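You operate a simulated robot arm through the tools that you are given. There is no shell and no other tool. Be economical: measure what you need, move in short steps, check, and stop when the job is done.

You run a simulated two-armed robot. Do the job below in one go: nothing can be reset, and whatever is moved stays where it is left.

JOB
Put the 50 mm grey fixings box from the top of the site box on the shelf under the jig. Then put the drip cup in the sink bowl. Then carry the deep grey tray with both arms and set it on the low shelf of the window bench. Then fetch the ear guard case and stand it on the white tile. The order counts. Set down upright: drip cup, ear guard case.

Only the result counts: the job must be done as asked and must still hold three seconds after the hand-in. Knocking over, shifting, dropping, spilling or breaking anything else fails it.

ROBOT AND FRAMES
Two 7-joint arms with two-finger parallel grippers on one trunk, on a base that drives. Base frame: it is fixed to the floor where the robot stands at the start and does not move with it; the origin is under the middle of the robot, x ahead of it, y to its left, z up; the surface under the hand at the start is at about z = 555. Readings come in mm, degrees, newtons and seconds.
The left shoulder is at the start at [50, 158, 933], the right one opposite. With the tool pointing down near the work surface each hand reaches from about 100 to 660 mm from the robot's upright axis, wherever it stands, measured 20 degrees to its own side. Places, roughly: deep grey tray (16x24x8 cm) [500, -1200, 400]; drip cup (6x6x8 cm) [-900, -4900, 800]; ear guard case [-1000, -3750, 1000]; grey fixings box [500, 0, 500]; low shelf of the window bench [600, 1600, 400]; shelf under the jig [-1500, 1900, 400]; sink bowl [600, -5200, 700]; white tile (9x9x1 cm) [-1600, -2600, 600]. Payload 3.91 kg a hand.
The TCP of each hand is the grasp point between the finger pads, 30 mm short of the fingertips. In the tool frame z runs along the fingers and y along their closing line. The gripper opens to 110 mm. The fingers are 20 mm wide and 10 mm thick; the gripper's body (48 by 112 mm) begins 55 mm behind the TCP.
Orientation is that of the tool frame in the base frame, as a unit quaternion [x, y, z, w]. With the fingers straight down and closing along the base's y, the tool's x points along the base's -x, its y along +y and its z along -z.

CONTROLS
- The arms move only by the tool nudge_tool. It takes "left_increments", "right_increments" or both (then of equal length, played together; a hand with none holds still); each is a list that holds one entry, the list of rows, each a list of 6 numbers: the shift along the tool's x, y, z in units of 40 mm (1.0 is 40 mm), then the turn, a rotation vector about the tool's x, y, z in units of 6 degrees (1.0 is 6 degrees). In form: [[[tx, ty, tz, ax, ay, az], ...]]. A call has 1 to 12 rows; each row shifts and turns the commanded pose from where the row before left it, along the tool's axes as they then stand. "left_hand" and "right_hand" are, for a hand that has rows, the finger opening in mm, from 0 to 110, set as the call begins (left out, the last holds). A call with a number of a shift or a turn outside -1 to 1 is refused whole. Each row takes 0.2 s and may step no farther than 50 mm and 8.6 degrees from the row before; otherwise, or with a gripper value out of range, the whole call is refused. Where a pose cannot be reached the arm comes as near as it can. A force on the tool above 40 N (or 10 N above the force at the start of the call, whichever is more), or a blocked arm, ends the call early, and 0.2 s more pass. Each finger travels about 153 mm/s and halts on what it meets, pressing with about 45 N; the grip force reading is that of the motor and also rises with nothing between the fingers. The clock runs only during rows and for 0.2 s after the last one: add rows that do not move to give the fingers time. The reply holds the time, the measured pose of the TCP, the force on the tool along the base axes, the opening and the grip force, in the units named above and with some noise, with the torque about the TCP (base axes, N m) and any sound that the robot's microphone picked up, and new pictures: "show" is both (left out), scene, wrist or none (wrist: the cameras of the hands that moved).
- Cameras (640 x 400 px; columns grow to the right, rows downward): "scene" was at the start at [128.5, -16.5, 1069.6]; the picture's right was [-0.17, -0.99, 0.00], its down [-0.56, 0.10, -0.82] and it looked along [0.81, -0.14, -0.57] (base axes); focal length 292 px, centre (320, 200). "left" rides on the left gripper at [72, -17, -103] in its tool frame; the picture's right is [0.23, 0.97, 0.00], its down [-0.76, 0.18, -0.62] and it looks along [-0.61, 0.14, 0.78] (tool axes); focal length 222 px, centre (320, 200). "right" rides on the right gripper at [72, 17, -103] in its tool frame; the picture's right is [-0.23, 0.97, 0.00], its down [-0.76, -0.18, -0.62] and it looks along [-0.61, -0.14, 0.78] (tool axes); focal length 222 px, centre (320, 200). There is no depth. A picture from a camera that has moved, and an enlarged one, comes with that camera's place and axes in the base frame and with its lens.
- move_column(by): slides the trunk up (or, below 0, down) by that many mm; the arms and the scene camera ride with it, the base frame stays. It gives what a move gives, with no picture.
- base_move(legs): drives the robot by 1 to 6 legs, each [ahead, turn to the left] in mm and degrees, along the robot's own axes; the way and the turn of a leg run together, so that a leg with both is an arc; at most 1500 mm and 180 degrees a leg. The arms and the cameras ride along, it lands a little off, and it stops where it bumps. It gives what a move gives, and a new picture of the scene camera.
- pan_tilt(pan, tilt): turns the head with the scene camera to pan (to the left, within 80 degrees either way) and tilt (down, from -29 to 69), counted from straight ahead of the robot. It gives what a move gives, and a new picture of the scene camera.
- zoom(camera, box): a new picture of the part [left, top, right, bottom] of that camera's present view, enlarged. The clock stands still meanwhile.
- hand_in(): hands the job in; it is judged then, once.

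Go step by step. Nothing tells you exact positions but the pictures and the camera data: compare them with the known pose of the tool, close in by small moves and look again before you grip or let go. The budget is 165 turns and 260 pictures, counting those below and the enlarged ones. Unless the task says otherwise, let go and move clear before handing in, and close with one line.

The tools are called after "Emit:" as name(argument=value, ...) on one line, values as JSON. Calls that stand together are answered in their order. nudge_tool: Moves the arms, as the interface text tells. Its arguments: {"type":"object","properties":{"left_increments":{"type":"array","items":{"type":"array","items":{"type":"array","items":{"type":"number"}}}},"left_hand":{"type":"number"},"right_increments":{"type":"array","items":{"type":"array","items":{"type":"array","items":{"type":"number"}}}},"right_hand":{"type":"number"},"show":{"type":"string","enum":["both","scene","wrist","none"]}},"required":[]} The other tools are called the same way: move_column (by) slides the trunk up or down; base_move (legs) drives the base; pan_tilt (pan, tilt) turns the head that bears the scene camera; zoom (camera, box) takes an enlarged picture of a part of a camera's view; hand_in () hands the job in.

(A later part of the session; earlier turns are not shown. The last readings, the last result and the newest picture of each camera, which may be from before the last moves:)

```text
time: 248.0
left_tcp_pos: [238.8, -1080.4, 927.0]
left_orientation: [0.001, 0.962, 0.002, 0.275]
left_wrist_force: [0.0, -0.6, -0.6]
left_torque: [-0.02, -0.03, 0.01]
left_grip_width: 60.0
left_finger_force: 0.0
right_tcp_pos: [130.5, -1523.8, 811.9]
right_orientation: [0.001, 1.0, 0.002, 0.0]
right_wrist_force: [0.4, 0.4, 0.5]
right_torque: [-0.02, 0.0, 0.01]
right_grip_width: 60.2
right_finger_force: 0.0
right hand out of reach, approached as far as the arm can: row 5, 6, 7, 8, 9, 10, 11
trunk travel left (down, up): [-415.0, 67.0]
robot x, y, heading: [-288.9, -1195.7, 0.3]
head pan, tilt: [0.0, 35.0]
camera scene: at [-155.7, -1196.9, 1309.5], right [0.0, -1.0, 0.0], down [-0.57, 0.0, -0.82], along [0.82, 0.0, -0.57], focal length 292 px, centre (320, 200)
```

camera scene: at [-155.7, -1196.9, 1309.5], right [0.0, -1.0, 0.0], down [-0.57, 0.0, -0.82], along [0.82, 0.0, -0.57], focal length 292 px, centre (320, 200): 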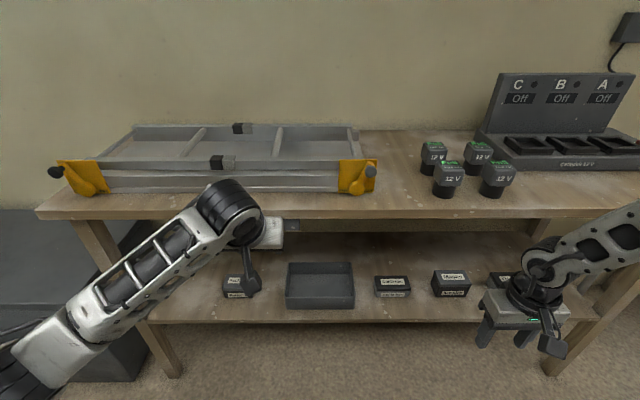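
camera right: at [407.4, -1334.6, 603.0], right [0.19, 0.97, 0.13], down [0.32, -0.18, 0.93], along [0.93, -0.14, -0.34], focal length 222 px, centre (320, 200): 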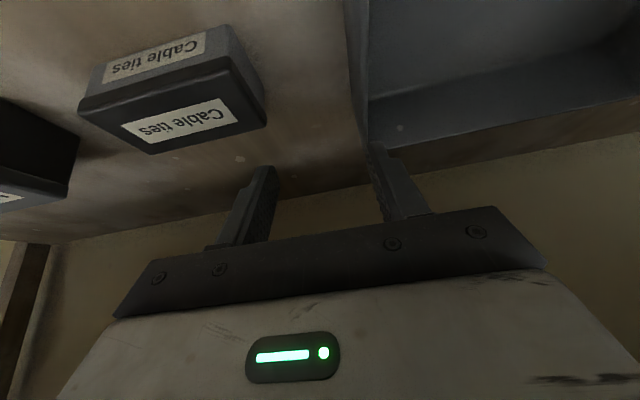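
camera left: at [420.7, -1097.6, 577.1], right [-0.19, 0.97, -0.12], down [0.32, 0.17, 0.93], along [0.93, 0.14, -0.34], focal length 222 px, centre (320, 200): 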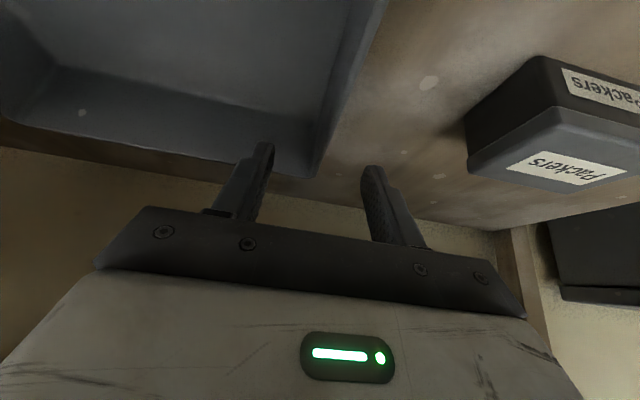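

I test whether yawing the wrist 30° frees the joint limit, then stretch down.

Emit:
nudge_tool(right_increments=[[[0, 0, 0, 0, 0, -1], [0, 0, 0, 0, 0, -1], [0, 0, 0, 0, 0, -1], [0, 0, 0, 0, 0, -1], [0, 0, 0, 0, 0, -1], [0, 0, 0.8, 0, 0, 0], [0, 0, 0.8, 0, 0, 0], [0, 0, 0.8, 0, 0, 0], [0, 0, 0.8, 0, 0, 0]]], show="scene")

```text
time: 250.0
left_tcp_pos: [239.0, -1081.6, 928.2]
left_orientation: [0.0, 0.962, 0.003, 0.274]
left_wrist_force: [-0.1, 0.1, 0.4]
left_torque: [-0.02, 0.0, 0.03]
left_grip_width: 60.0
left_finger_force: 0.1
right_tcp_pos: [87.9, -1533.2, 793.3]
right_orientation: [-0.259, 0.966, 0.003, 0.0]
right_wrist_force: [-0.4, 0.4, -0.2]
right_torque: [-0.02, -0.03, 0.03]
right_grip_width: 60.2
right_finger_force: 0.1
right hand out of reach, approached as far as the arm can: row 5, 6, 7, 8, 9
trunk travel left (down, up): [-415.0, 67.0]
robot x, y, heading: [-289.5, -1195.7, 0.0]
head pan, tilt: [0.0, 35.0]
camera scene: at [-155.6, -1196.8, 1309.5], right [0.0, -1.0, 0.0], down [-0.57, 0.0, -0.82], along [0.82, 0.0, -0.57], focal length 292 px, centre (320, 200)
```

scene: 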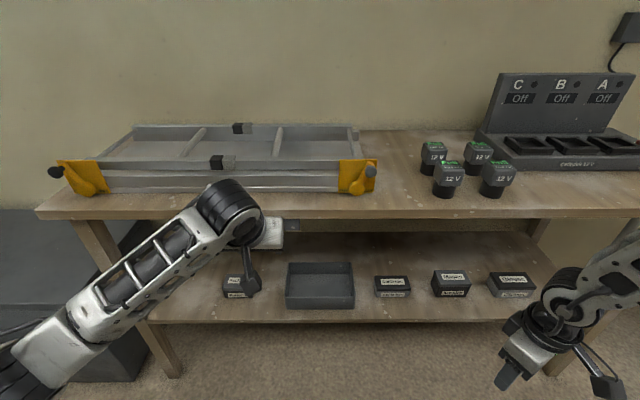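

Not that. I look at the right arm's posture itself.

Emit:
pan_tilt(pan=-70, tilt=40)

Emit:
pan_tilt(pan=70, tilt=40)

```text
time: 251.4
left_tcp_pos: [238.9, -1080.1, 927.5]
left_orientation: [0.001, 0.962, 0.002, 0.275]
left_wrist_force: [-0.2, 0.4, -1.2]
left_torque: [0.0, 0.0, -0.03]
left_grip_width: 59.9
left_finger_force: 0.1
right_tcp_pos: [87.6, -1533.4, 793.6]
right_orientation: [-0.259, 0.966, 0.003, 0.001]
right_wrist_force: [-0.5, 0.0, 0.0]
right_torque: [0.01, 0.02, 0.01]
right_grip_width: 59.9
right_finger_force: 0.2
trunk travel left (down, up): [-415.0, 67.0]
robot x, y, heading: [-285.3, -1195.6, -0.1]
head pan, tilt: [-70.0, 40.0]
camera scene: at [-214.6, -1276.7, 1301.9], right [-0.94, -0.34, 0.0], down [-0.22, 0.6, -0.77], along [0.26, -0.72, -0.64], focal length 292 px, centre (320, 200)
```

scene: 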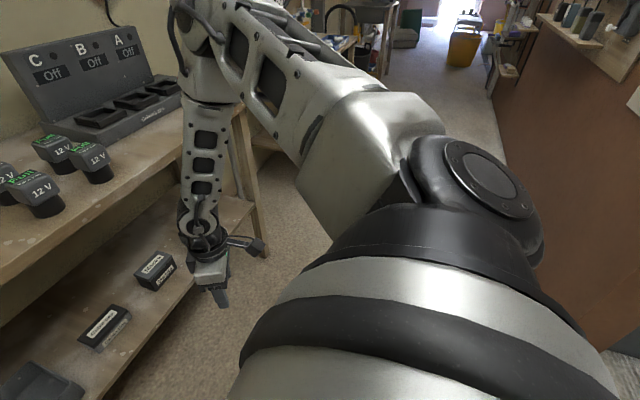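

```text
time: 253.7
left_tcp_pos: [238.9, -1079.9, 927.2]
left_orientation: [0.0, 0.961, 0.002, 0.275]
left_wrist_force: [0.2, -0.9, -0.4]
left_torque: [-0.02, -0.02, 0.0]
left_grip_width: 60.1
left_finger_force: 0.0
right_tcp_pos: [87.1, -1534.2, 793.5]
right_orientation: [-0.259, 0.966, 0.003, 0.0]
right_wrist_force: [-0.1, -0.7, 0.3]
right_torque: [0.01, 0.02, -0.01]
right_grip_width: 59.8
right_finger_force: 0.1
trunk travel left (down, up): [-415.0, 67.0]
robot x, y, heading: [-284.9, -1194.4, -0.2]
head pan, tilt: [70.0, 40.0]
camera scene: at [-214.5, -1117.0, 1301.9], right [0.94, -0.34, 0.0], down [-0.22, -0.6, -0.77], along [0.26, 0.72, -0.64], focal length 292 px, centre (320, 200)
```

scene: 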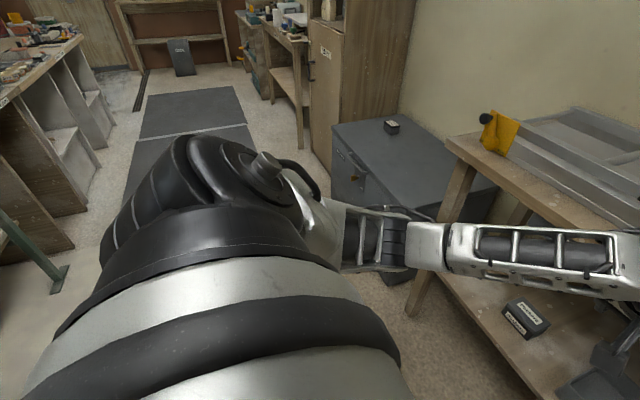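

The right arm is elbow-up while the left is elbow-down. I try driving the elbow down by undoing the yaw and tilting the right hand strongly forward (toward horizontal) at this open spot.

Emit:
nudge_tool(right_increments=[[[0, 0, 0, 0, 0, 1], [0, 0, 0, 0, 0, 1], [0, 0, 0, 0, 0, 1], [0, 0, 0, 0, 0, 1], [0, 0, 0, 0, 0, 1], [0, 0, 0, 0, -1, 0], [0, 0, 0, 0, -1, 0], [0, 0, 0, 0, -1, 0], [0, 0, 0, 0, -1, 0], [0, 0, 0, 0, -1, 0], [0, 0, 0, 0, -1, 0], [0, 0, 0, 0, -1, 0]]], show="none")

Emit:
nudge_tool(right_increments=[[[0, 0, 0, 0, -1, 0], [0, 0, 0, 0, -1, 0], [0, 0, 0, 0, -1, 0], [0, 0, 0, 0, -1, 0], [0, 0, 0, 0, -1, 0], [0, 0, 0, 0, -1, 0], [0, 0, 0, 0, -1, 0], [0, 0, 0, 0, -1, 0]]], show="none")

Emit:
pan_tilt(pan=-65, tilt=40)

```text
time: 256.3
left_tcp_pos: [237.6, -1080.4, 927.5]
left_orientation: [0.001, 0.962, 0.002, 0.275]
left_wrist_force: [-0.1, 0.3, 0.7]
left_torque: [-0.03, -0.02, -0.01]
left_grip_width: 60.2
left_finger_force: 0.0
right_tcp_pos: [86.4, -1565.6, 857.6]
right_orientation: [0.002, 0.936, -0.003, 0.351]
right_wrist_force: [-0.6, -0.3, -0.3]
right_torque: [-0.01, -0.04, -0.01]
right_grip_width: 59.9
right_finger_force: 0.1
right hand out of reach, approached as far as the arm can: row 9, 10, 11, 12
trunk travel left (down, up): [-415.0, 67.0]
robot x, y, heading: [-287.4, -1192.8, -0.2]
head pan, tilt: [70.0, 40.0]
```

```text
time: 258.1
left_tcp_pos: [238.3, -1080.9, 926.9]
left_orientation: [0.001, 0.961, 0.001, 0.275]
left_wrist_force: [-0.2, 0.7, 0.1]
left_torque: [0.01, 0.02, 0.01]
left_grip_width: 60.2
left_finger_force: 0.1
right_tcp_pos: [86.6, -1566.1, 856.3]
right_orientation: [0.001, 0.707, 0.001, 0.708]
right_wrist_force: [0.3, 0.4, 0.7]
right_torque: [0.04, -0.03, 0.01]
right_grip_width: 60.0
right_finger_force: 0.1
trunk travel left (down, up): [-415.0, 67.0]
robot x, y, heading: [-283.5, -1194.9, -0.1]
head pan, tilt: [70.0, 40.0]
```

```text
time: 260.2
left_tcp_pos: [238.7, -1080.5, 927.2]
left_orientation: [0.002, 0.962, 0.002, 0.275]
left_wrist_force: [-0.1, 0.0, -0.6]
left_torque: [-0.04, 0.0, 0.02]
left_grip_width: 60.2
left_finger_force: 0.1
right_tcp_pos: [85.6, -1566.7, 856.0]
right_orientation: [0.003, 0.708, 0.001, 0.706]
right_wrist_force: [1.2, 0.1, 0.3]
right_torque: [-0.02, -0.02, 0.01]
right_grip_width: 60.1
right_finger_force: 0.1
trunk travel left (down, up): [-415.0, 67.0]
robot x, y, heading: [-289.4, -1192.9, -0.0]
head pan, tilt: [-65.0, 40.0]
camera scene: at [-207.8, -1273.9, 1301.9], right [-0.91, -0.42, 0.0], down [-0.27, 0.58, -0.77], along [0.32, -0.69, -0.64], focal length 292 px, centre (320, 200)
```

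scene: 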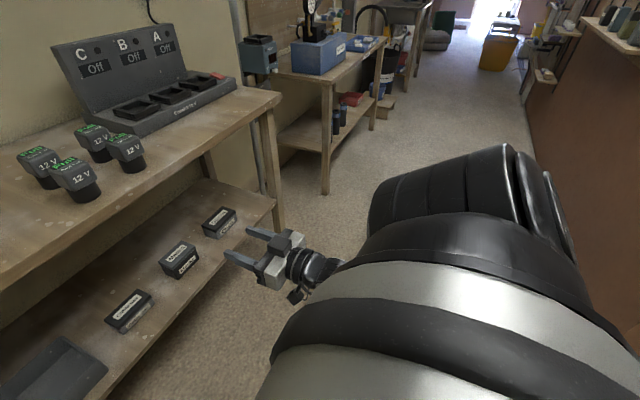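

The elbow has dropped. I bring the hand forward and inward, then tilt back to 32°.

Emit:
nudge_tool(right_increments=[[[0, 0.9, 0.35, 0, 0, 0], [0, 0.9, 0.35, 0, 0, 0], [0, 0.9, 0.35, 0, 0, 0], [0, 0.9, 0.35, 0, 0, 0], [0, 0.9, 0.35, 0, 0, 0], [0, 0.9, 0.35, 0, 0, 0], [0, 0.85, 0.35, 0, 0, 0]]], show="none")

Emit:
nudge_tool(right_increments=[[[0, 0, 0, 0, 0.97, 0], [0, 0, 0, 0, 0.97, 0], [0, 0, 0, 0, 0.97, 0], [0, 0, 0, 0, 0.97, 0], [0, 0, 0, 0, 0.97, 0], [0, 0, 0, 0, 0.97, 0], [0, 0, 0, 0, 0.97, 0], [0, 0, 0, 0, 0.97, 0], [0, 0, 0, 0, 0.97, 0], [0, 0, 0, 0, 0.94, 0]]], show="none")

Emit:
pan_tilt(pan=0, tilt=35)

```text
time: 261.8
left_tcp_pos: [239.6, -1080.3, 927.4]
left_orientation: [0.002, 0.961, 0.002, 0.275]
left_wrist_force: [1.2, 1.3, -0.1]
left_torque: [0.0, -0.01, 0.01]
left_grip_width: 60.1
left_finger_force: 0.1
right_tcp_pos: [177.6, -1530.7, 894.7]
right_orientation: [0.001, 0.709, 0.01, 0.706]
right_wrist_force: [0.4, 0.3, 0.1]
right_torque: [-0.03, -0.02, -0.01]
right_grip_width: 59.8
right_finger_force: 0.1
right hand out of reach, approached as far as the arm can: row 1, 2, 3, 4, 5, 6, 7
trunk travel left (down, up): [-415.0, 67.0]
robot x, y, heading: [-282.0, -1197.6, -0.0]
head pan, tilt: [-65.0, 40.0]
```

```text
time: 264.0
left_tcp_pos: [238.8, -1081.0, 926.9]
left_orientation: [0.001, 0.961, 0.002, 0.276]
left_wrist_force: [-0.3, -0.7, 0.4]
left_torque: [0.01, -0.03, 0.03]
left_grip_width: 60.0
left_finger_force: 0.0
right_tcp_pos: [177.1, -1531.0, 895.6]
right_orientation: [0.001, 0.962, 0.002, 0.275]
right_wrist_force: [-0.5, 1.4, -0.2]
right_torque: [0.0, 0.0, -0.01]
right_grip_width: 59.8
right_finger_force: 0.0
trunk travel left (down, up): [-415.0, 67.0]
robot x, y, heading: [-285.5, -1197.9, -0.1]
head pan, tilt: [-65.0, 40.0]
```

```text
time: 265.4
left_tcp_pos: [238.8, -1080.8, 928.0]
left_orientation: [0.001, 0.962, 0.002, 0.275]
left_wrist_force: [-0.1, 0.0, -0.2]
left_torque: [0.0, 0.0, 0.01]
left_grip_width: 59.9
left_finger_force: 0.0
right_tcp_pos: [176.9, -1530.3, 896.4]
right_orientation: [0.001, 0.961, 0.002, 0.275]
right_wrist_force: [-0.6, -0.1, -0.4]
right_torque: [0.04, 0.04, -0.02]
right_grip_width: 59.9
right_finger_force: 0.1
trunk travel left (down, up): [-415.0, 67.0]
robot x, y, heading: [-287.1, -1194.1, 0.0]
head pan, tilt: [0.0, 35.0]
camera scene: at [-155.6, -1197.0, 1309.5], right [0.0, -1.0, 0.0], down [-0.57, 0.0, -0.82], along [0.82, 0.0, -0.57], focal length 292 px, centre (320, 200)
```

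scene: 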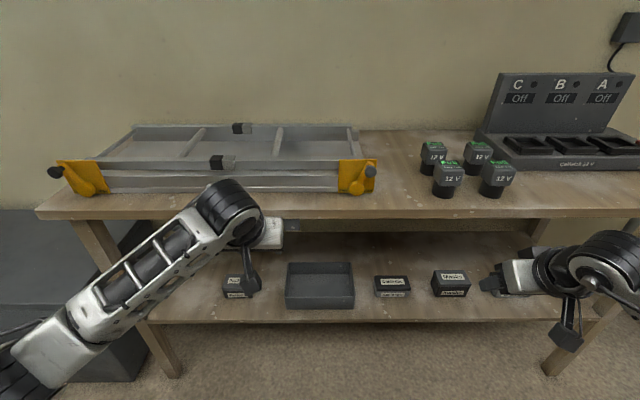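

Now with the elbow low, I move the right hand inward and slightly down and forward to mirror the left hand.

Emit:
nudge_tool(right_increments=[[[-0.2, 0.8, 0.12, 0, 0, 0], [-0.2, 0.8, 0.12, 0, 0, 0], [-0.2, 0.8, 0.12, 0, 0, 0], [-0.2, 0.8, 0.12, 0, 0, 0], [-0.2, 0.8, 0.12, 0, 0, 0], [-0.2, 0.7, 0.12, 0, 0, 0], [-0.2, 0.7, 0.12, 0, 0, 0]]], show="scene")

```text
time: 267.0
left_tcp_pos: [238.9, -1079.0, 927.1]
left_orientation: [0.002, 0.962, 0.002, 0.274]
left_wrist_force: [-0.4, 0.3, 0.9]
left_torque: [0.02, 0.0, 0.0]
left_grip_width: 59.9
left_finger_force: 0.0
right_tcp_pos: [244.2, -1315.4, 898.2]
right_orientation: [0.002, 0.962, 0.002, 0.274]
right_wrist_force: [-0.2, 0.5, -0.4]
right_torque: [-0.02, -0.02, -0.03]
right_grip_width: 60.0
right_finger_force: 0.0
trunk travel left (down, up): [-415.0, 67.0]
robot x, y, heading: [-286.7, -1194.7, -0.2]
head pan, tilt: [0.0, 35.0]
camera scene: at [-155.5, -1196.6, 1309.4], right [0.0, -1.0, 0.0], down [-0.57, 0.0, -0.82], along [0.82, 0.0, -0.57], focal length 292 px, centre (320, 200)
```

scene: 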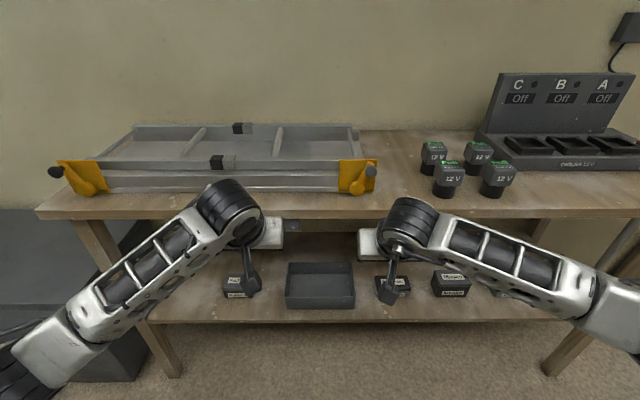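

Both arms mirror each other. I match the heights, lower the trunk 400 and drive in 300 so both hands come above the tray's short walls.

Emit:
nudge_tool(right_increments=[[[-0.28, 0, -0.7, 0, 0, 0]]], show="none")

Emit:
move_column(by=-400)

Emit:
base_move(legs=[[297, 0]])

Emit:
nudge_tool(left_increments=[[[0, 0, 0, 0, 0, 0]]], right_increments=[[[0, 0, 0, 0, 0, 0]]], show="wrist")

```text
time: 267.4
left_tcp_pos: [237.9, -1081.4, 927.2]
left_orientation: [0.0, 0.961, 0.003, 0.275]
left_wrist_force: [0.3, -0.2, 0.5]
left_torque: [0.0, -0.03, 0.01]
left_grip_width: 60.2
left_finger_force: 0.1
right_tcp_pos: [237.4, -1314.4, 927.0]
right_orientation: [0.001, 0.962, 0.002, 0.274]
right_wrist_force: [-0.7, -0.2, 0.8]
right_torque: [0.02, -0.03, 0.02]
right_grip_width: 60.1
right_finger_force: 0.1
trunk travel left (down, up): [-415.0, 67.0]
robot x, y, heading: [-287.0, -1196.9, -0.2]
head pan, tilt: [0.0, 35.0]
```

```text
time: 271.2
left_tcp_pos: [238.8, -1080.8, 527.9]
left_orientation: [0.002, 0.962, 0.002, 0.274]
left_wrist_force: [0.1, -0.5, -0.1]
left_torque: [-0.03, -0.01, -0.01]
left_grip_width: 59.8
left_finger_force: 0.1
right_tcp_pos: [237.1, -1315.1, 526.8]
right_orientation: [0.001, 0.962, 0.002, 0.274]
right_wrist_force: [-0.1, 0.1, 0.0]
right_torque: [0.03, -0.01, 0.0]
right_grip_width: 59.6
right_finger_force: 0.1
trunk travel left (down, up): [-15.0, 467.0]
robot x, y, heading: [-282.1, -1193.8, 0.0]
head pan, tilt: [0.0, 35.0]
```

```text
time: 273.2
left_tcp_pos: [533.6, -1082.9, 526.6]
left_orientation: [0.003, 0.962, 0.002, 0.275]
left_wrist_force: [0.0, 0.4, 0.6]
left_torque: [-0.02, -0.03, 0.0]
left_grip_width: 59.9
left_finger_force: 0.0
right_tcp_pos: [530.9, -1317.9, 527.0]
right_orientation: [0.002, 0.962, 0.002, 0.274]
right_wrist_force: [-0.6, -0.6, -0.8]
right_torque: [-0.01, 0.0, 0.0]
right_grip_width: 59.9
right_finger_force: 0.1
trunk travel left (down, up): [-15.0, 467.0]
robot x, y, heading: [8.9, -1193.4, -0.3]
head pan, tilt: [0.0, 35.0]
camera scene: at [138.7, -1197.9, 909.5], right [0.0, -1.0, 0.0], down [-0.57, 0.0, -0.82], along [0.82, 0.0, -0.57], focal length 292 px, centre (320, 200)
```

scene: 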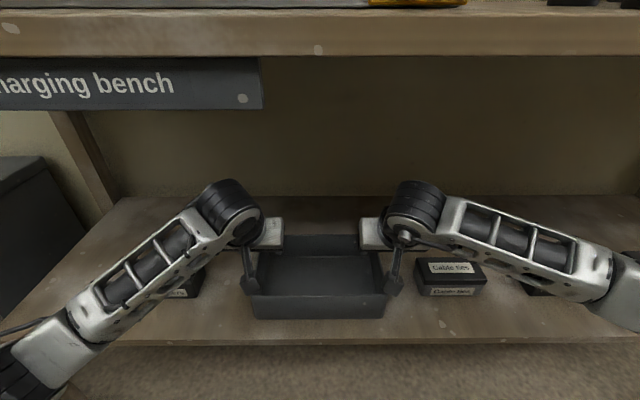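

```text
time: 273.6
left_tcp_pos: [534.0, -1082.4, 528.2]
left_orientation: [0.003, 0.961, 0.001, 0.275]
left_wrist_force: [-0.8, 0.1, 0.9]
left_torque: [0.01, 0.0, -0.01]
left_grip_width: 60.1
left_finger_force: 0.0
right_tcp_pos: [530.9, -1318.3, 527.6]
right_orientation: [0.001, 0.962, 0.002, 0.275]
right_wrist_force: [-0.1, -0.3, 0.3]
right_torque: [0.0, -0.01, 0.0]
right_grip_width: 60.0
right_finger_force: 0.0
trunk travel left (down, up): [-15.0, 467.0]
robot x, y, heading: [7.2, -1194.7, -0.4]
head pan, tilt: [0.0, 35.0]
camera right: at [416.0, -1299.9, 577.1], right [0.2, 0.97, 0.12], down [0.32, -0.18, 0.93], along [0.93, -0.14, -0.34], focal length 222 px, centre (320, 200)
camera left: at [417.6, -1099.5, 577.2], right [-0.19, 0.98, -0.12], down [0.32, 0.17, 0.93], along [0.93, 0.14, -0.34], focal length 222 px, centre (320, 200)
```

right: 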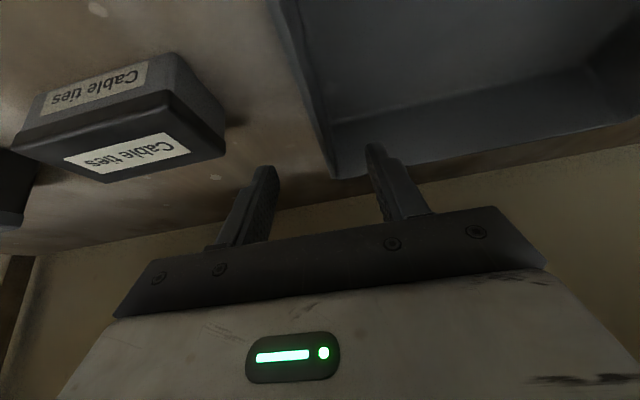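
left: 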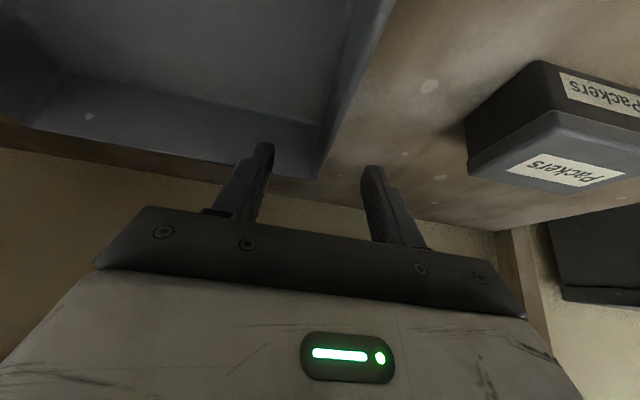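

Both walls run between the fingers. I shift the left hand 5 mm and lower both hands 60 mm over the walls.

Emit:
nudge_tool(left_increments=[[[0, 0.12, 0, 0, 0, 0], [0.265, 0, 0.424, 0, 0, 0], [0.265, 0, 0.424, 0, 0, 0], [0.265, 0, 0.424, 0, 0, 0], [0, 0, 0, 0, 0, 0]]], right_increments=[[[0, 0, 0, 0, 0, 0], [0.265, 0, 0.424, 0, 0, 0], [0.265, 0, 0.424, 0, 0, 0], [0.265, 0, 0.424, 0, 0, 0], [0, 0, 0, 0, 0, 0]]], show="wrist")

```text
time: 274.8
left_tcp_pos: [533.3, -1077.4, 467.0]
left_orientation: [0.002, 0.961, 0.002, 0.275]
left_wrist_force: [1.5, -0.1, 0.5]
left_torque: [-0.03, 0.02, -0.02]
left_grip_width: 59.9
left_finger_force: 0.1
right_tcp_pos: [531.8, -1317.1, 466.0]
right_orientation: [0.002, 0.961, 0.002, 0.275]
right_wrist_force: [-0.2, -0.1, -0.3]
right_torque: [0.0, 0.01, 0.01]
right_grip_width: 60.1
right_finger_force: 0.0
trunk travel left (down, up): [-15.0, 467.0]
robot x, y, heading: [10.1, -1198.5, -0.0]
head pan, tilt: [0.0, 35.0]
camera right: at [415.7, -1300.0, 516.3], right [0.2, 0.97, 0.13], down [0.32, -0.18, 0.93], along [0.93, -0.14, -0.34], focal length 222 px, centre (320, 200)
camera left: at [417.1, -1094.0, 516.9], right [-0.19, 0.97, -0.12], down [0.32, 0.17, 0.93], along [0.93, 0.14, -0.34], focal length 222 px, centre (320, 200)
```

right: 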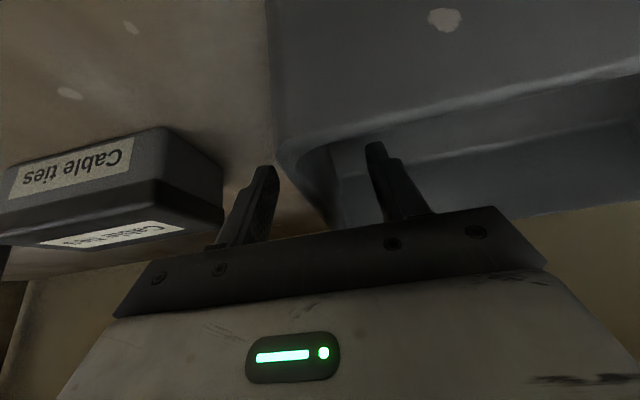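
left: 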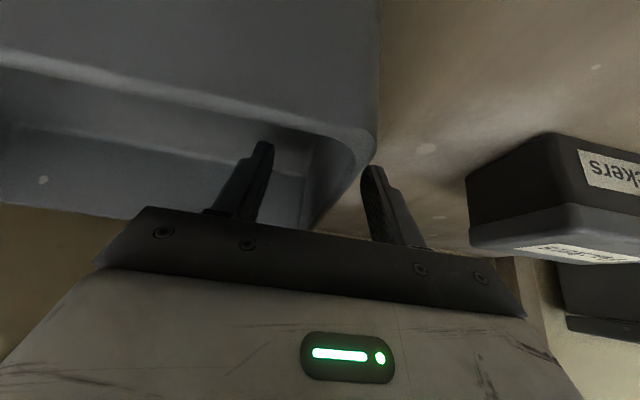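

Both hands straddle the walls. I close both grippers together.

Emit:
nudge_tool(left_increments=[[[0, 0, 0, 0, 0, 0], [0, 0, 0, 0, 0, 0], [0, 0, 0, 0, 0, 0], [0, 0, 0, 0, 0, 0]]], right_increments=[[[0, 0, 0, 0, 0, 0], [0, 0, 0, 0, 0, 0], [0, 0, 0, 0, 0, 0], [0, 0, 0, 0, 0, 0]]], left_hand=0, right_hand=0, show="both")

```text
time: 275.8
left_tcp_pos: [533.3, -1078.2, 466.9]
left_orientation: [0.004, 0.962, -0.002, 0.275]
left_wrist_force: [3.4, -23.1, 0.5]
left_torque: [1.18, 0.62, 1.33]
left_grip_width: 5.0
left_finger_force: 45.0
right_tcp_pos: [530.4, -1313.9, 465.9]
right_orientation: [0.0, 0.962, 0.005, 0.275]
right_wrist_force: [-2.2, 22.8, -0.5]
right_torque: [-1.55, -0.65, -0.7]
right_grip_width: 4.5
right_finger_force: 45.1
trunk travel left (down, up): [-15.0, 467.0]
robot x, y, heading: [10.7, -1196.4, -0.0]
head pan, tilt: [0.0, 35.0]
camera scene: at [138.9, -1197.9, 909.4], right [0.0, -1.0, 0.0], down [-0.57, 0.0, -0.82], along [0.82, 0.0, -0.57], focal length 292 px, centre (320, 200)
camera right: at [415.0, -1298.2, 516.7], right [0.19, 0.97, 0.13], down [0.32, -0.19, 0.93], along [0.93, -0.14, -0.34], focal length 222 px, centre (320, 200)
camera left: at [416.5, -1095.7, 517.3], right [-0.19, 0.98, -0.12], down [0.32, 0.17, 0.93], along [0.93, 0.14, -0.34], focal length 222 px, centre (320, 200)
```

scene: 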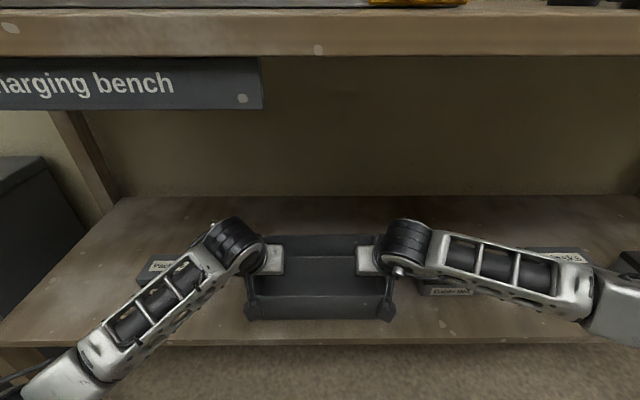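
right: 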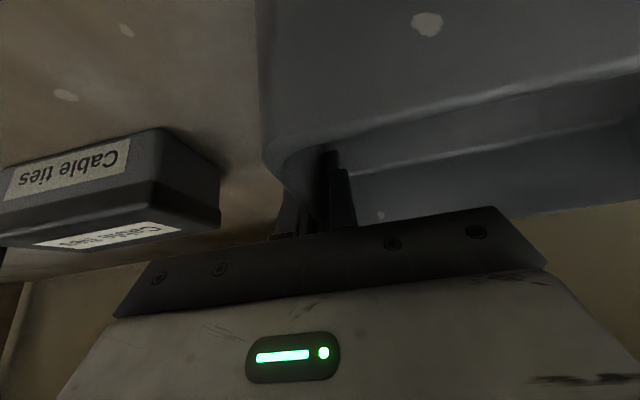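
left: 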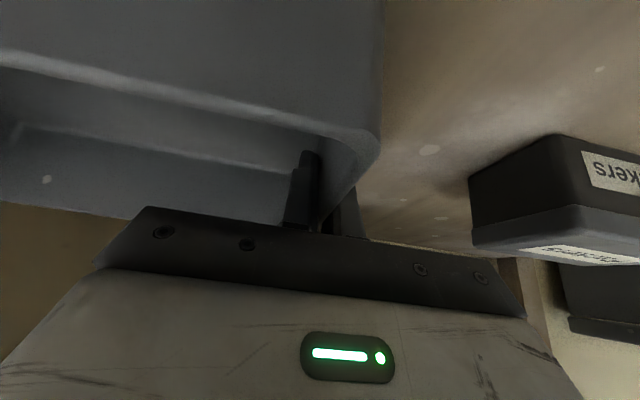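

Both walls are held; the hands pull apart slightly (23 N), so I ease them inward a couple of millimetres, then lift 45 mm together.

Emit:
nudge_tool(left_increments=[[[0, -0.05, 0, 0, 0, 0], [0, 0, 0, 0, 0, 0], [-0.15, 0, -0.24, 0, 0, 0], [-0.15, 0, -0.24, 0, 0, 0], [-0.15, 0, -0.24, 0, 0, 0], [-0.15, 0, -0.24, 0, 0, 0]]], right_increments=[[[0, 0.05, 0, 0, 0, 0], [0, 0, 0, 0, 0, 0], [-0.15, 0, -0.24, 0, 0, 0], [-0.15, 0, -0.24, 0, 0, 0], [-0.15, 0, -0.24, 0, 0, 0], [-0.15, 0, -0.24, 0, 0, 0]]], show="scene")

```text
time: 277.2
left_tcp_pos: [534.2, -1079.3, 513.3]
left_orientation: [0.003, 0.961, 0.002, 0.275]
left_wrist_force: [4.0, -14.5, -0.5]
left_torque: [0.21, -0.05, 0.7]
left_grip_width: 4.8
left_finger_force: 45.0
right_tcp_pos: [531.3, -1314.0, 512.7]
right_orientation: [0.001, 0.961, 0.003, 0.275]
right_wrist_force: [-3.1, 14.4, -2.4]
right_torque: [-0.36, 0.04, 0.29]
right_grip_width: 4.8
right_finger_force: 44.9
trunk travel left (down, up): [-15.0, 467.0]
robot x, y, heading: [9.1, -1192.6, 0.1]
head pan, tilt: [0.0, 35.0]
camera scene: at [138.9, -1197.9, 909.4], right [0.0, -1.0, 0.0], down [-0.57, 0.0, -0.82], along [0.82, 0.0, -0.57], focal length 292 px, centre (320, 200)
```

scene: 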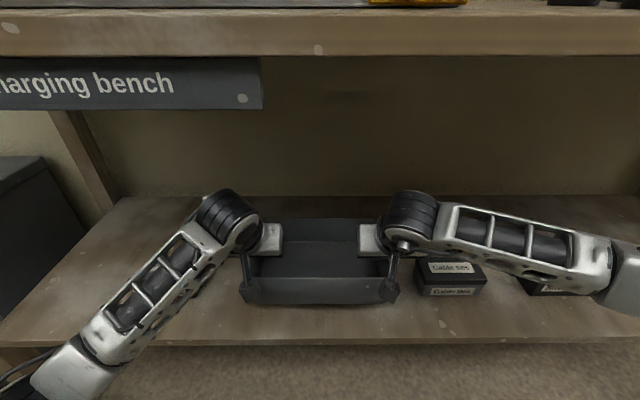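

The tray hangs level. I back out 400, turn left and drive up the aisle to the window bench.

Emit:
base_move(legs=[[-400, 0]])

Emit:
base_move(legs=[[0, 90], [1400, 0], [1390, 0], [0, -90]])

```text
time: 279.7
left_tcp_pos: [133.6, -1077.5, 512.7]
left_orientation: [0.003, 0.961, 0.002, 0.275]
left_wrist_force: [5.0, -12.6, -0.4]
left_torque: [0.18, -0.28, 0.79]
left_grip_width: 4.9
left_finger_force: 44.9
right_tcp_pos: [131.3, -1313.1, 511.6]
right_orientation: [0.002, 0.962, 0.002, 0.275]
right_wrist_force: [-4.6, 11.9, -2.4]
right_torque: [-0.31, 0.26, 0.39]
right_grip_width: 4.6
right_finger_force: 44.8
trunk travel left (down, up): [-15.0, 467.0]
robot x, y, heading: [-388.1, -1193.9, -0.2]
head pan, tilt: [0.0, 35.0]
camera scene: at [-261.0, -1196.5, 909.4], right [0.0, -1.0, 0.0], down [-0.57, 0.0, -0.82], along [0.82, 0.0, -0.57], focal length 292 px, centre (320, 200)
```

scene: 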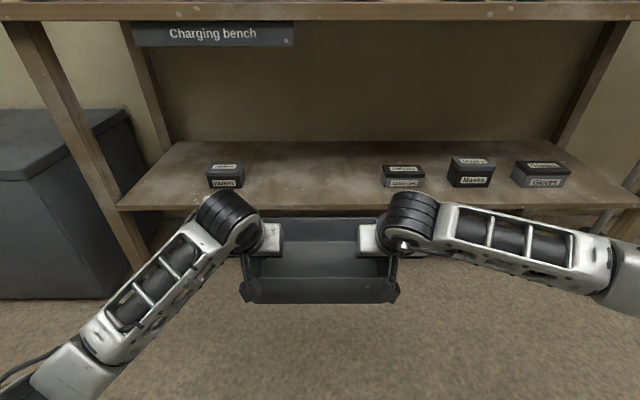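

```text
time: 300.8
left_tcp_pos: [162.8, 1687.4, 512.8]
left_orientation: [0.007, 0.961, 0.001, 0.275]
left_wrist_force: [3.7, -2.2, 0.1]
left_torque: [0.05, 0.05, 0.57]
left_grip_width: 4.8
left_finger_force: 44.8
right_tcp_pos: [158.9, 1450.9, 511.3]
right_orientation: [0.006, 0.962, 0.0, 0.275]
right_wrist_force: [-4.1, 1.6, -2.3]
right_torque: [-0.31, -0.09, 0.23]
right_grip_width: 4.6
right_finger_force: 44.6
trunk travel left (down, up): [-15.0, 467.0]
robot x, y, heading: [-361.0, 1576.7, -0.5]
head pan, tilt: [0.0, 35.0]
camera scene: at [-233.4, 1571.9, 909.4], right [-0.01, -1.0, 0.0], down [-0.57, 0.01, -0.82], along [0.82, -0.01, -0.57], focal length 292 px, centre (320, 200)
```

scene: 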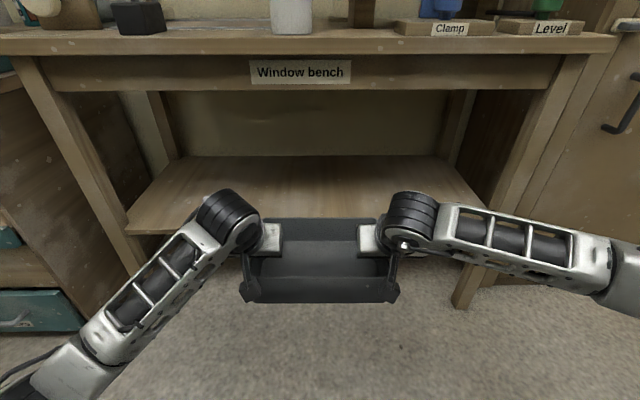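

The window bench and its empty low shelf are ahead, about y 1080–2100. I zoom to measure the shelf and the apron height.

Emit:
zoom(camera="scene", box=[0, 120, 320, 320])

Emit:
zoom(camera="scene", box=[320, 120, 640, 320])

Emit:
zoom(camera="right", box=[0, 0, 640, 400])

```text
2.00 times, centred on (160, 220) of scene
camera zoom: at [-233.4, 1571.9, 909.4], right [-0.01, -1.0, 0.0], down [-0.57, 0.01, -0.82], along [0.82, -0.01, -0.57], focal length 584 px, centre (640, 160)
```

zoom: 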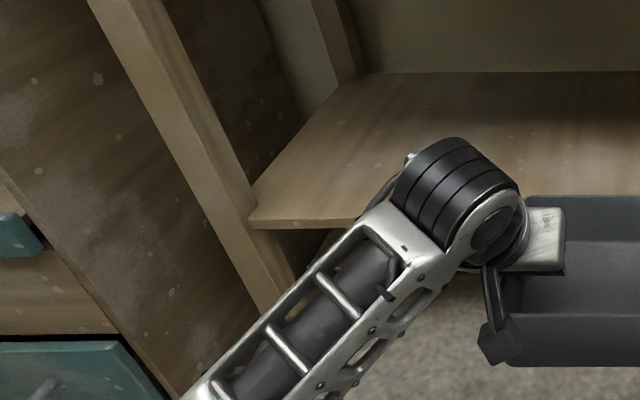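

```text
2.00 times, centred on (480, 220) of scene
camera zoom: at [-233.4, 1571.9, 909.4], right [-0.01, -1.0, 0.0], down [-0.57, 0.01, -0.82], along [0.82, -0.01, -0.57], focal length 584 px, centre (0, 160)
```

zoom: 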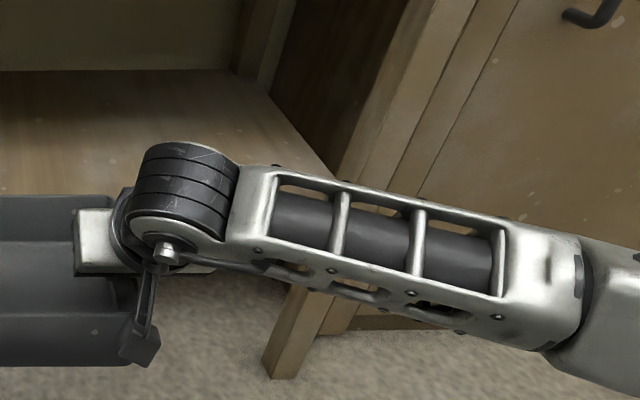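

```text
1.00 times, centred on (320, 200) of right (not enlarged: the box is as wide or as high as the picture)
camera zoom: at [42.4, 1469.7, 562.0], right [0.2, 0.97, 0.12], down [0.32, -0.19, 0.93], along [0.93, -0.15, -0.34], focal length 222 px, centre (320, 200)
```

zoom: 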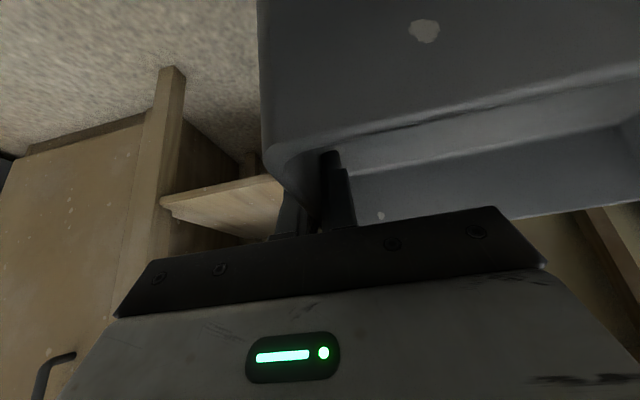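

Shelf top is about z 375, front edge x about 392, apron underside about z 745. I lower the tray to 30 mm above shelf level and drive in 360 mm.

Emit:
nudge_tool(left_increments=[[[0.245, 0, 0.392, 0, 0, 0], [0.245, 0, 0.392, 0, 0, 0], [0, 0, 0, 0, 0, 0]]], right_increments=[[[0.245, 0, 0.392, 0, 0, 0], [0.245, 0, 0.392, 0, 0, 0], [0, 0, 0, 0, 0, 0]]], show="none")

Emit:
base_move(legs=[[250, 0.5]])

```text
time: 301.6
left_tcp_pos: [162.2, 1687.8, 475.8]
left_orientation: [0.008, 0.961, -0.001, 0.275]
left_wrist_force: [2.2, -2.1, 0.3]
left_torque: [0.08, 0.67, 0.48]
left_grip_width: 5.1
left_finger_force: 44.7
right_tcp_pos: [157.6, 1451.6, 473.5]
right_orientation: [0.005, 0.962, 0.0, 0.274]
right_wrist_force: [-1.2, 2.2, -2.2]
right_torque: [-0.49, -0.71, -0.04]
right_grip_width: 5.1
right_finger_force: 44.7
trunk travel left (down, up): [-15.0, 467.0]
robot x, y, heading: [-366.0, 1579.5, -0.6]
head pan, tilt: [0.0, 35.0]
```

```text
time: 303.4
left_tcp_pos: [409.7, 1687.8, 475.6]
left_orientation: [0.003, 0.962, 0.002, 0.275]
left_wrist_force: [1.3, -5.0, -0.3]
left_torque: [0.17, 0.03, 0.56]
left_grip_width: 4.8
left_finger_force: 45.3
right_tcp_pos: [407.8, 1455.7, 476.3]
right_orientation: [0.002, 0.961, 0.002, 0.275]
right_wrist_force: [-1.2, 5.7, -2.2]
right_torque: [-0.48, -0.08, -0.07]
right_grip_width: 4.8
right_finger_force: 44.4
trunk travel left (down, up): [-15.0, 467.0]
robot x, y, heading: [-115.3, 1574.3, 0.1]
head pan, tilt: [0.0, 35.0]
camera scene: at [15.5, 1570.9, 909.4], right [0.0, -1.0, 0.0], down [-0.57, 0.0, -0.82], along [0.82, 0.0, -0.57], focal length 292 px, centre (320, 200)
```

scene: 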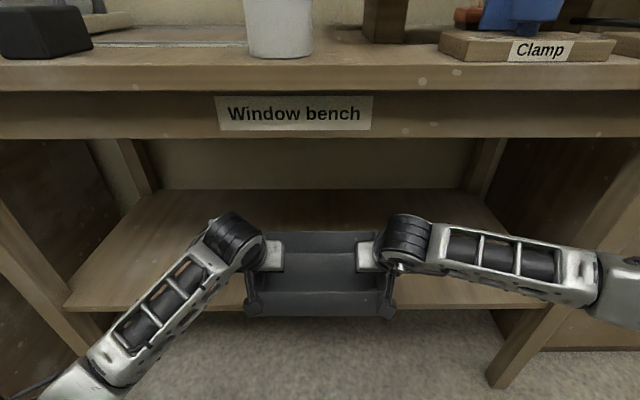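

Clear so far. I drive the last 115 mm.

Emit:
base_move(legs=[[115, 0]])

Emit:
nudge_tool(left_increments=[[[0.08, 0, 0.127, 0, 0, 0], [0.08, 0, 0.127, 0, 0, 0], [0, 0, 0, 0, 0, 0]]], right_increments=[[[0.08, 0, 0.127, 0, 0, 0], [0.08, 0, 0.127, 0, 0, 0], [0, 0, 0, 0, 0, 0]]], show="wrist")

```text
time: 304.6
left_tcp_pos: [523.8, 1689.4, 475.8]
left_orientation: [0.003, 0.961, 0.001, 0.275]
left_wrist_force: [1.5, -1.2, -0.4]
left_torque: [0.21, 0.38, 0.45]
left_grip_width: 4.8
left_finger_force: 44.7
right_tcp_pos: [521.2, 1454.2, 475.5]
right_orientation: [0.002, 0.961, 0.002, 0.275]
right_wrist_force: [-2.6, 2.3, -2.8]
right_torque: [-0.39, -0.43, -0.12]
right_grip_width: 4.8
right_finger_force: 44.8
trunk travel left (down, up): [-15.0, 467.0]
robot x, y, heading: [2.7, 1573.1, -0.4]
head pan, tilt: [0.0, 35.0]
camera scene: at [129.6, 1570.6, 909.4], right [0.0, -1.0, 0.0], down [-0.57, 0.0, -0.82], along [0.82, 0.0, -0.57], focal length 292 px, centre (320, 200)
```

scene: 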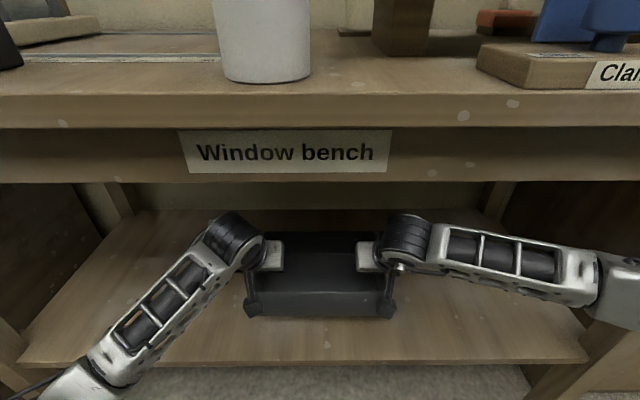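

```text
time: 305.4
left_tcp_pos: [524.5, 1688.2, 464.4]
left_orientation: [0.003, 0.961, 0.001, 0.275]
left_wrist_force: [-1.7, -1.8, 1.3]
left_torque: [0.03, 0.4, 0.22]
left_grip_width: 4.8
left_finger_force: 44.8
right_tcp_pos: [521.9, 1454.1, 463.9]
right_orientation: [0.001, 0.962, 0.002, 0.273]
right_wrist_force: [0.4, 1.3, -4.4]
right_torque: [-0.72, -0.39, -0.45]
right_grip_width: 4.7
right_finger_force: 45.1
trunk travel left (down, up): [-15.0, 467.0]
robot x, y, heading: [-3.7, 1572.6, -0.3]
head pan, tilt: [0.0, 35.0]
camera right: at [405.6, 1470.7, 512.7], right [0.19, 0.97, 0.12], down [0.32, -0.18, 0.93], along [0.93, -0.14, -0.34], focal length 222 px, centre (320, 200)
camera left: at [408.1, 1672.0, 513.2], right [-0.19, 0.98, -0.12], down [0.32, 0.17, 0.93], along [0.93, 0.14, -0.34], focal length 222 px, centre (320, 200)
```

right: 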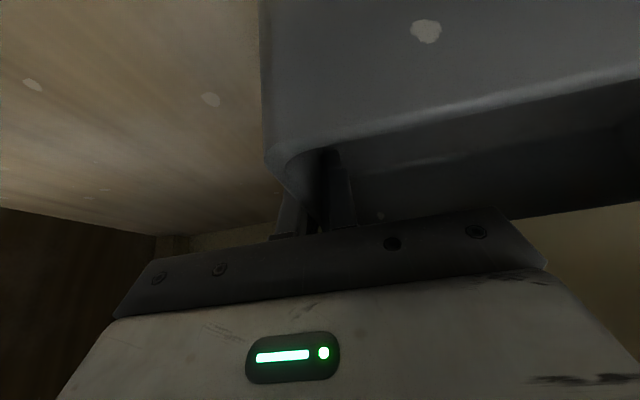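
left: 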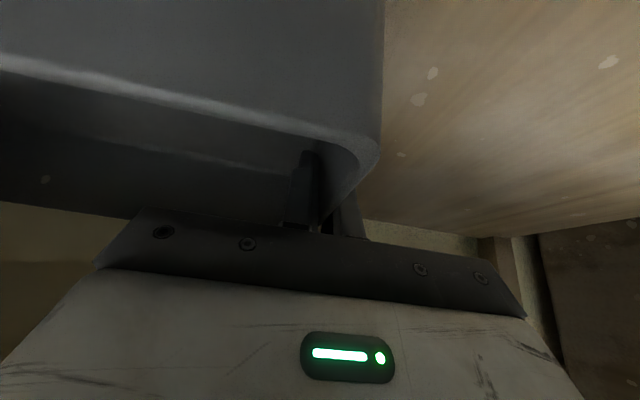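

The tray is inside the shelf's edge. I go on lowering in 3–4 mm steps until it touches.

Emit:
nudge_tool(left_increments=[[[0.05, 0, 0.08, 0, 0, 0], [0.05, 0, 0.08, 0, 0, 0], [0.05, 0, 0.08, 0, 0, 0], [0, 0, 0, 0, 0, 0]]], right_increments=[[[0.05, 0, 0.08, 0, 0, 0], [0.05, 0, 0.08, 0, 0, 0], [0.05, 0, 0.08, 0, 0, 0], [0, 0, 0, 0, 0, 0]]], show="none")

```text
time: 306.4
left_tcp_pos: [525.0, 1689.2, 451.9]
left_orientation: [0.002, 0.961, 0.001, 0.275]
left_wrist_force: [-1.1, -3.9, 1.8]
left_torque: [0.04, 0.41, 0.26]
left_grip_width: 4.8
left_finger_force: 45.1
right_tcp_pos: [520.8, 1454.3, 451.4]
right_orientation: [0.001, 0.962, 0.002, 0.274]
right_wrist_force: [0.6, 3.4, -4.9]
right_torque: [-0.79, -0.4, -0.44]
right_grip_width: 4.8
right_finger_force: 44.6
trunk travel left (down, up): [-15.0, 467.0]
robot x, y, heading: [-3.1, 1571.9, -0.4]
head pan, tilt: [0.0, 35.0]
```

Emit:
nudge_tool(left_increments=[[[0.04, 0, 0.064, 0, 0, 0], [0.04, 0, 0.064, 0, 0, 0], [0.04, 0, 0.064, 0, 0, 0], [0, 0, 0, 0, 0, 0]]], right_increments=[[[0.04, 0, 0.064, 0, 0, 0], [0.04, 0, 0.064, 0, 0, 0], [0.04, 0, 0.064, 0, 0, 0], [0, 0, 0, 0, 0, 0]]], show="wrist")

```text
time: 307.4
left_tcp_pos: [524.2, 1688.9, 443.6]
left_orientation: [0.001, 0.962, 0.003, 0.274]
left_wrist_force: [0.2, -2.9, -0.5]
left_torque: [0.23, -0.32, 0.36]
left_grip_width: 4.8
left_finger_force: 45.3
right_tcp_pos: [521.9, 1453.7, 441.9]
right_orientation: [0.001, 0.962, 0.003, 0.274]
right_wrist_force: [-1.1, 3.9, -1.7]
right_torque: [-0.3, 0.3, -0.12]
right_grip_width: 4.8
right_finger_force: 44.8
trunk travel left (down, up): [-15.0, 467.0]
robot x, y, heading: [-2.0, 1575.5, -0.1]
head pan, tilt: [0.0, 35.0]
camera right: at [405.8, 1471.2, 492.1], right [0.19, 0.97, 0.13], down [0.32, -0.18, 0.93], along [0.93, -0.14, -0.35], focal length 222 px, centre (320, 200)
camera left: at [408.0, 1672.3, 492.9], right [-0.19, 0.97, -0.12], down [0.32, 0.17, 0.93], along [0.93, 0.14, -0.34], focal length 222 px, centre (320, 200)
```

right: 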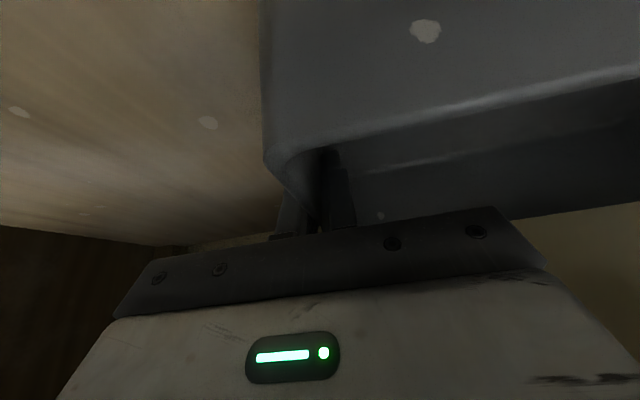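
left: 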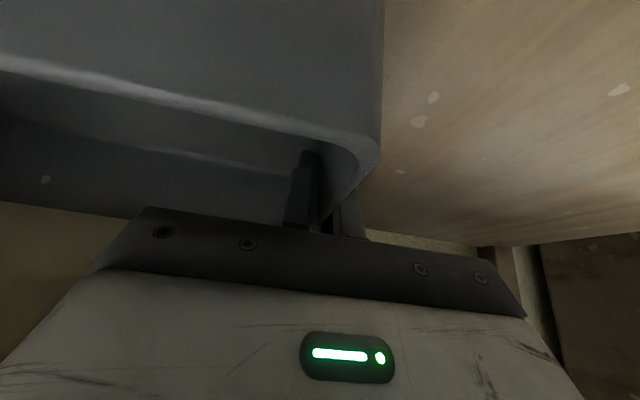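

No contact yet; I continue.

Emit:
nudge_tool(left_increments=[[[0.04, 0, 0.064, 0, 0, 0], [0.04, 0, 0.064, 0, 0, 0], [0.04, 0, 0.064, 0, 0, 0], [0.04, 0, 0.064, 0, 0, 0], [0, 0, 0, 0, 0, 0]]], right_increments=[[[0.04, 0, 0.064, 0, 0, 0], [0.04, 0, 0.064, 0, 0, 0], [0.04, 0, 0.064, 0, 0, 0], [0.04, 0, 0.064, 0, 0, 0], [0, 0, 0, 0, 0, 0]]], show="scene")

```text
time: 308.6
left_tcp_pos: [524.3, 1689.3, 431.7]
left_orientation: [0.002, 0.961, 0.001, 0.275]
left_wrist_force: [0.4, -0.8, -1.0]
left_torque: [0.07, -0.34, 0.26]
left_grip_width: 4.9
left_finger_force: 44.8
right_tcp_pos: [521.7, 1453.5, 429.7]
right_orientation: [0.002, 0.962, 0.001, 0.274]
right_wrist_force: [-1.2, 1.7, -1.4]
right_torque: [-0.22, 0.33, -0.08]
right_grip_width: 4.9
right_finger_force: 45.3
trunk travel left (down, up): [-15.0, 467.0]
robot x, y, heading: [1.5, 1569.2, -0.4]
head pan, tilt: [0.0, 35.0]
camera scene: at [129.6, 1570.6, 909.4], right [0.0, -1.0, 0.0], down [-0.57, 0.0, -0.82], along [0.82, 0.0, -0.57], focal length 292 px, centre (320, 200)
```

scene: 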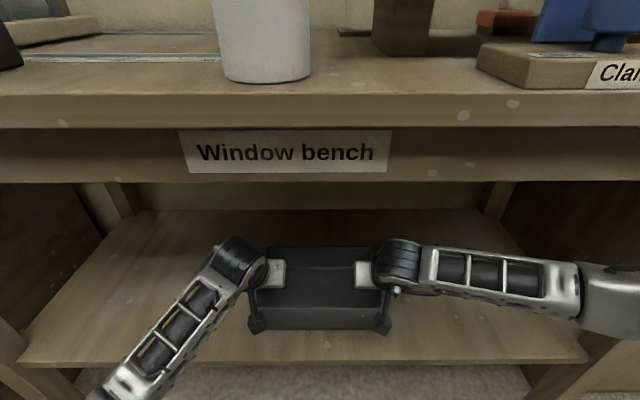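

Emit:
nudge_tool(left_increments=[[[0.04, 0, 0.064, 0, 0, 0], [0.04, 0, 0.064, 0, 0, 0], [0.04, 0, 0.064, 0, 0, 0], [0.04, 0, 0.064, 0, 0, 0], [0, 0, 0, 0, 0, 0]]], right_increments=[[[0.04, 0, 0.064, 0, 0, 0], [0.04, 0, 0.064, 0, 0, 0], [0.04, 0, 0.064, 0, 0, 0], [0.04, 0, 0.064, 0, 0, 0], [0, 0, 0, 0, 0, 0]]], show="wrist")

```text
time: 309.8
left_tcp_pos: [525.5, 1688.2, 427.0]
left_orientation: [0.002, 0.959, 0.001, 0.283]
left_wrist_force: [-8.2, 8.8, 33.0]
left_torque: [-0.19, 0.46, 0.27]
left_grip_width: 4.5
left_finger_force: 45.1
right_tcp_pos: [524.3, 1455.3, 425.0]
right_orientation: [0.001, 0.96, 0.003, 0.281]
right_wrist_force: [-8.0, -7.8, 34.9]
right_torque: [-1.16, -0.08, -0.23]
right_grip_width: 4.7
right_finger_force: 45.4
trunk travel left (down, up): [-15.0, 467.0]
robot x, y, heading: [1.5, 1572.2, -0.3]
head pan, tilt: [0.0, 35.0]
camera right: at [407.6, 1471.3, 473.3], right [0.19, 0.97, 0.13], down [0.3, -0.18, 0.94], along [0.93, -0.14, -0.33], focal length 222 px, centre (320, 200)
camera left: at [408.8, 1672.4, 474.2], right [-0.19, 0.97, -0.12], down [0.3, 0.17, 0.94], along [0.93, 0.14, -0.33], focal length 222 px, centre (320, 200)
```

right: 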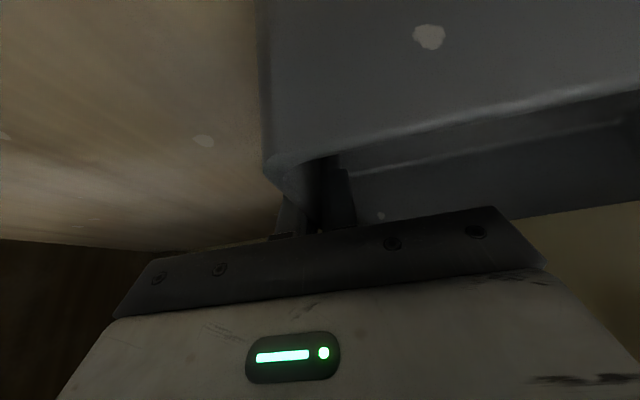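
left: 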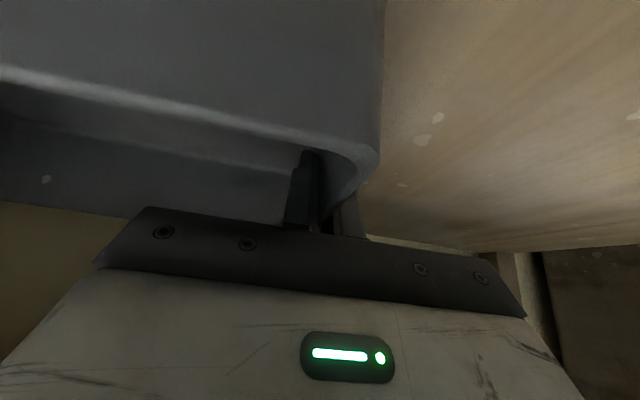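

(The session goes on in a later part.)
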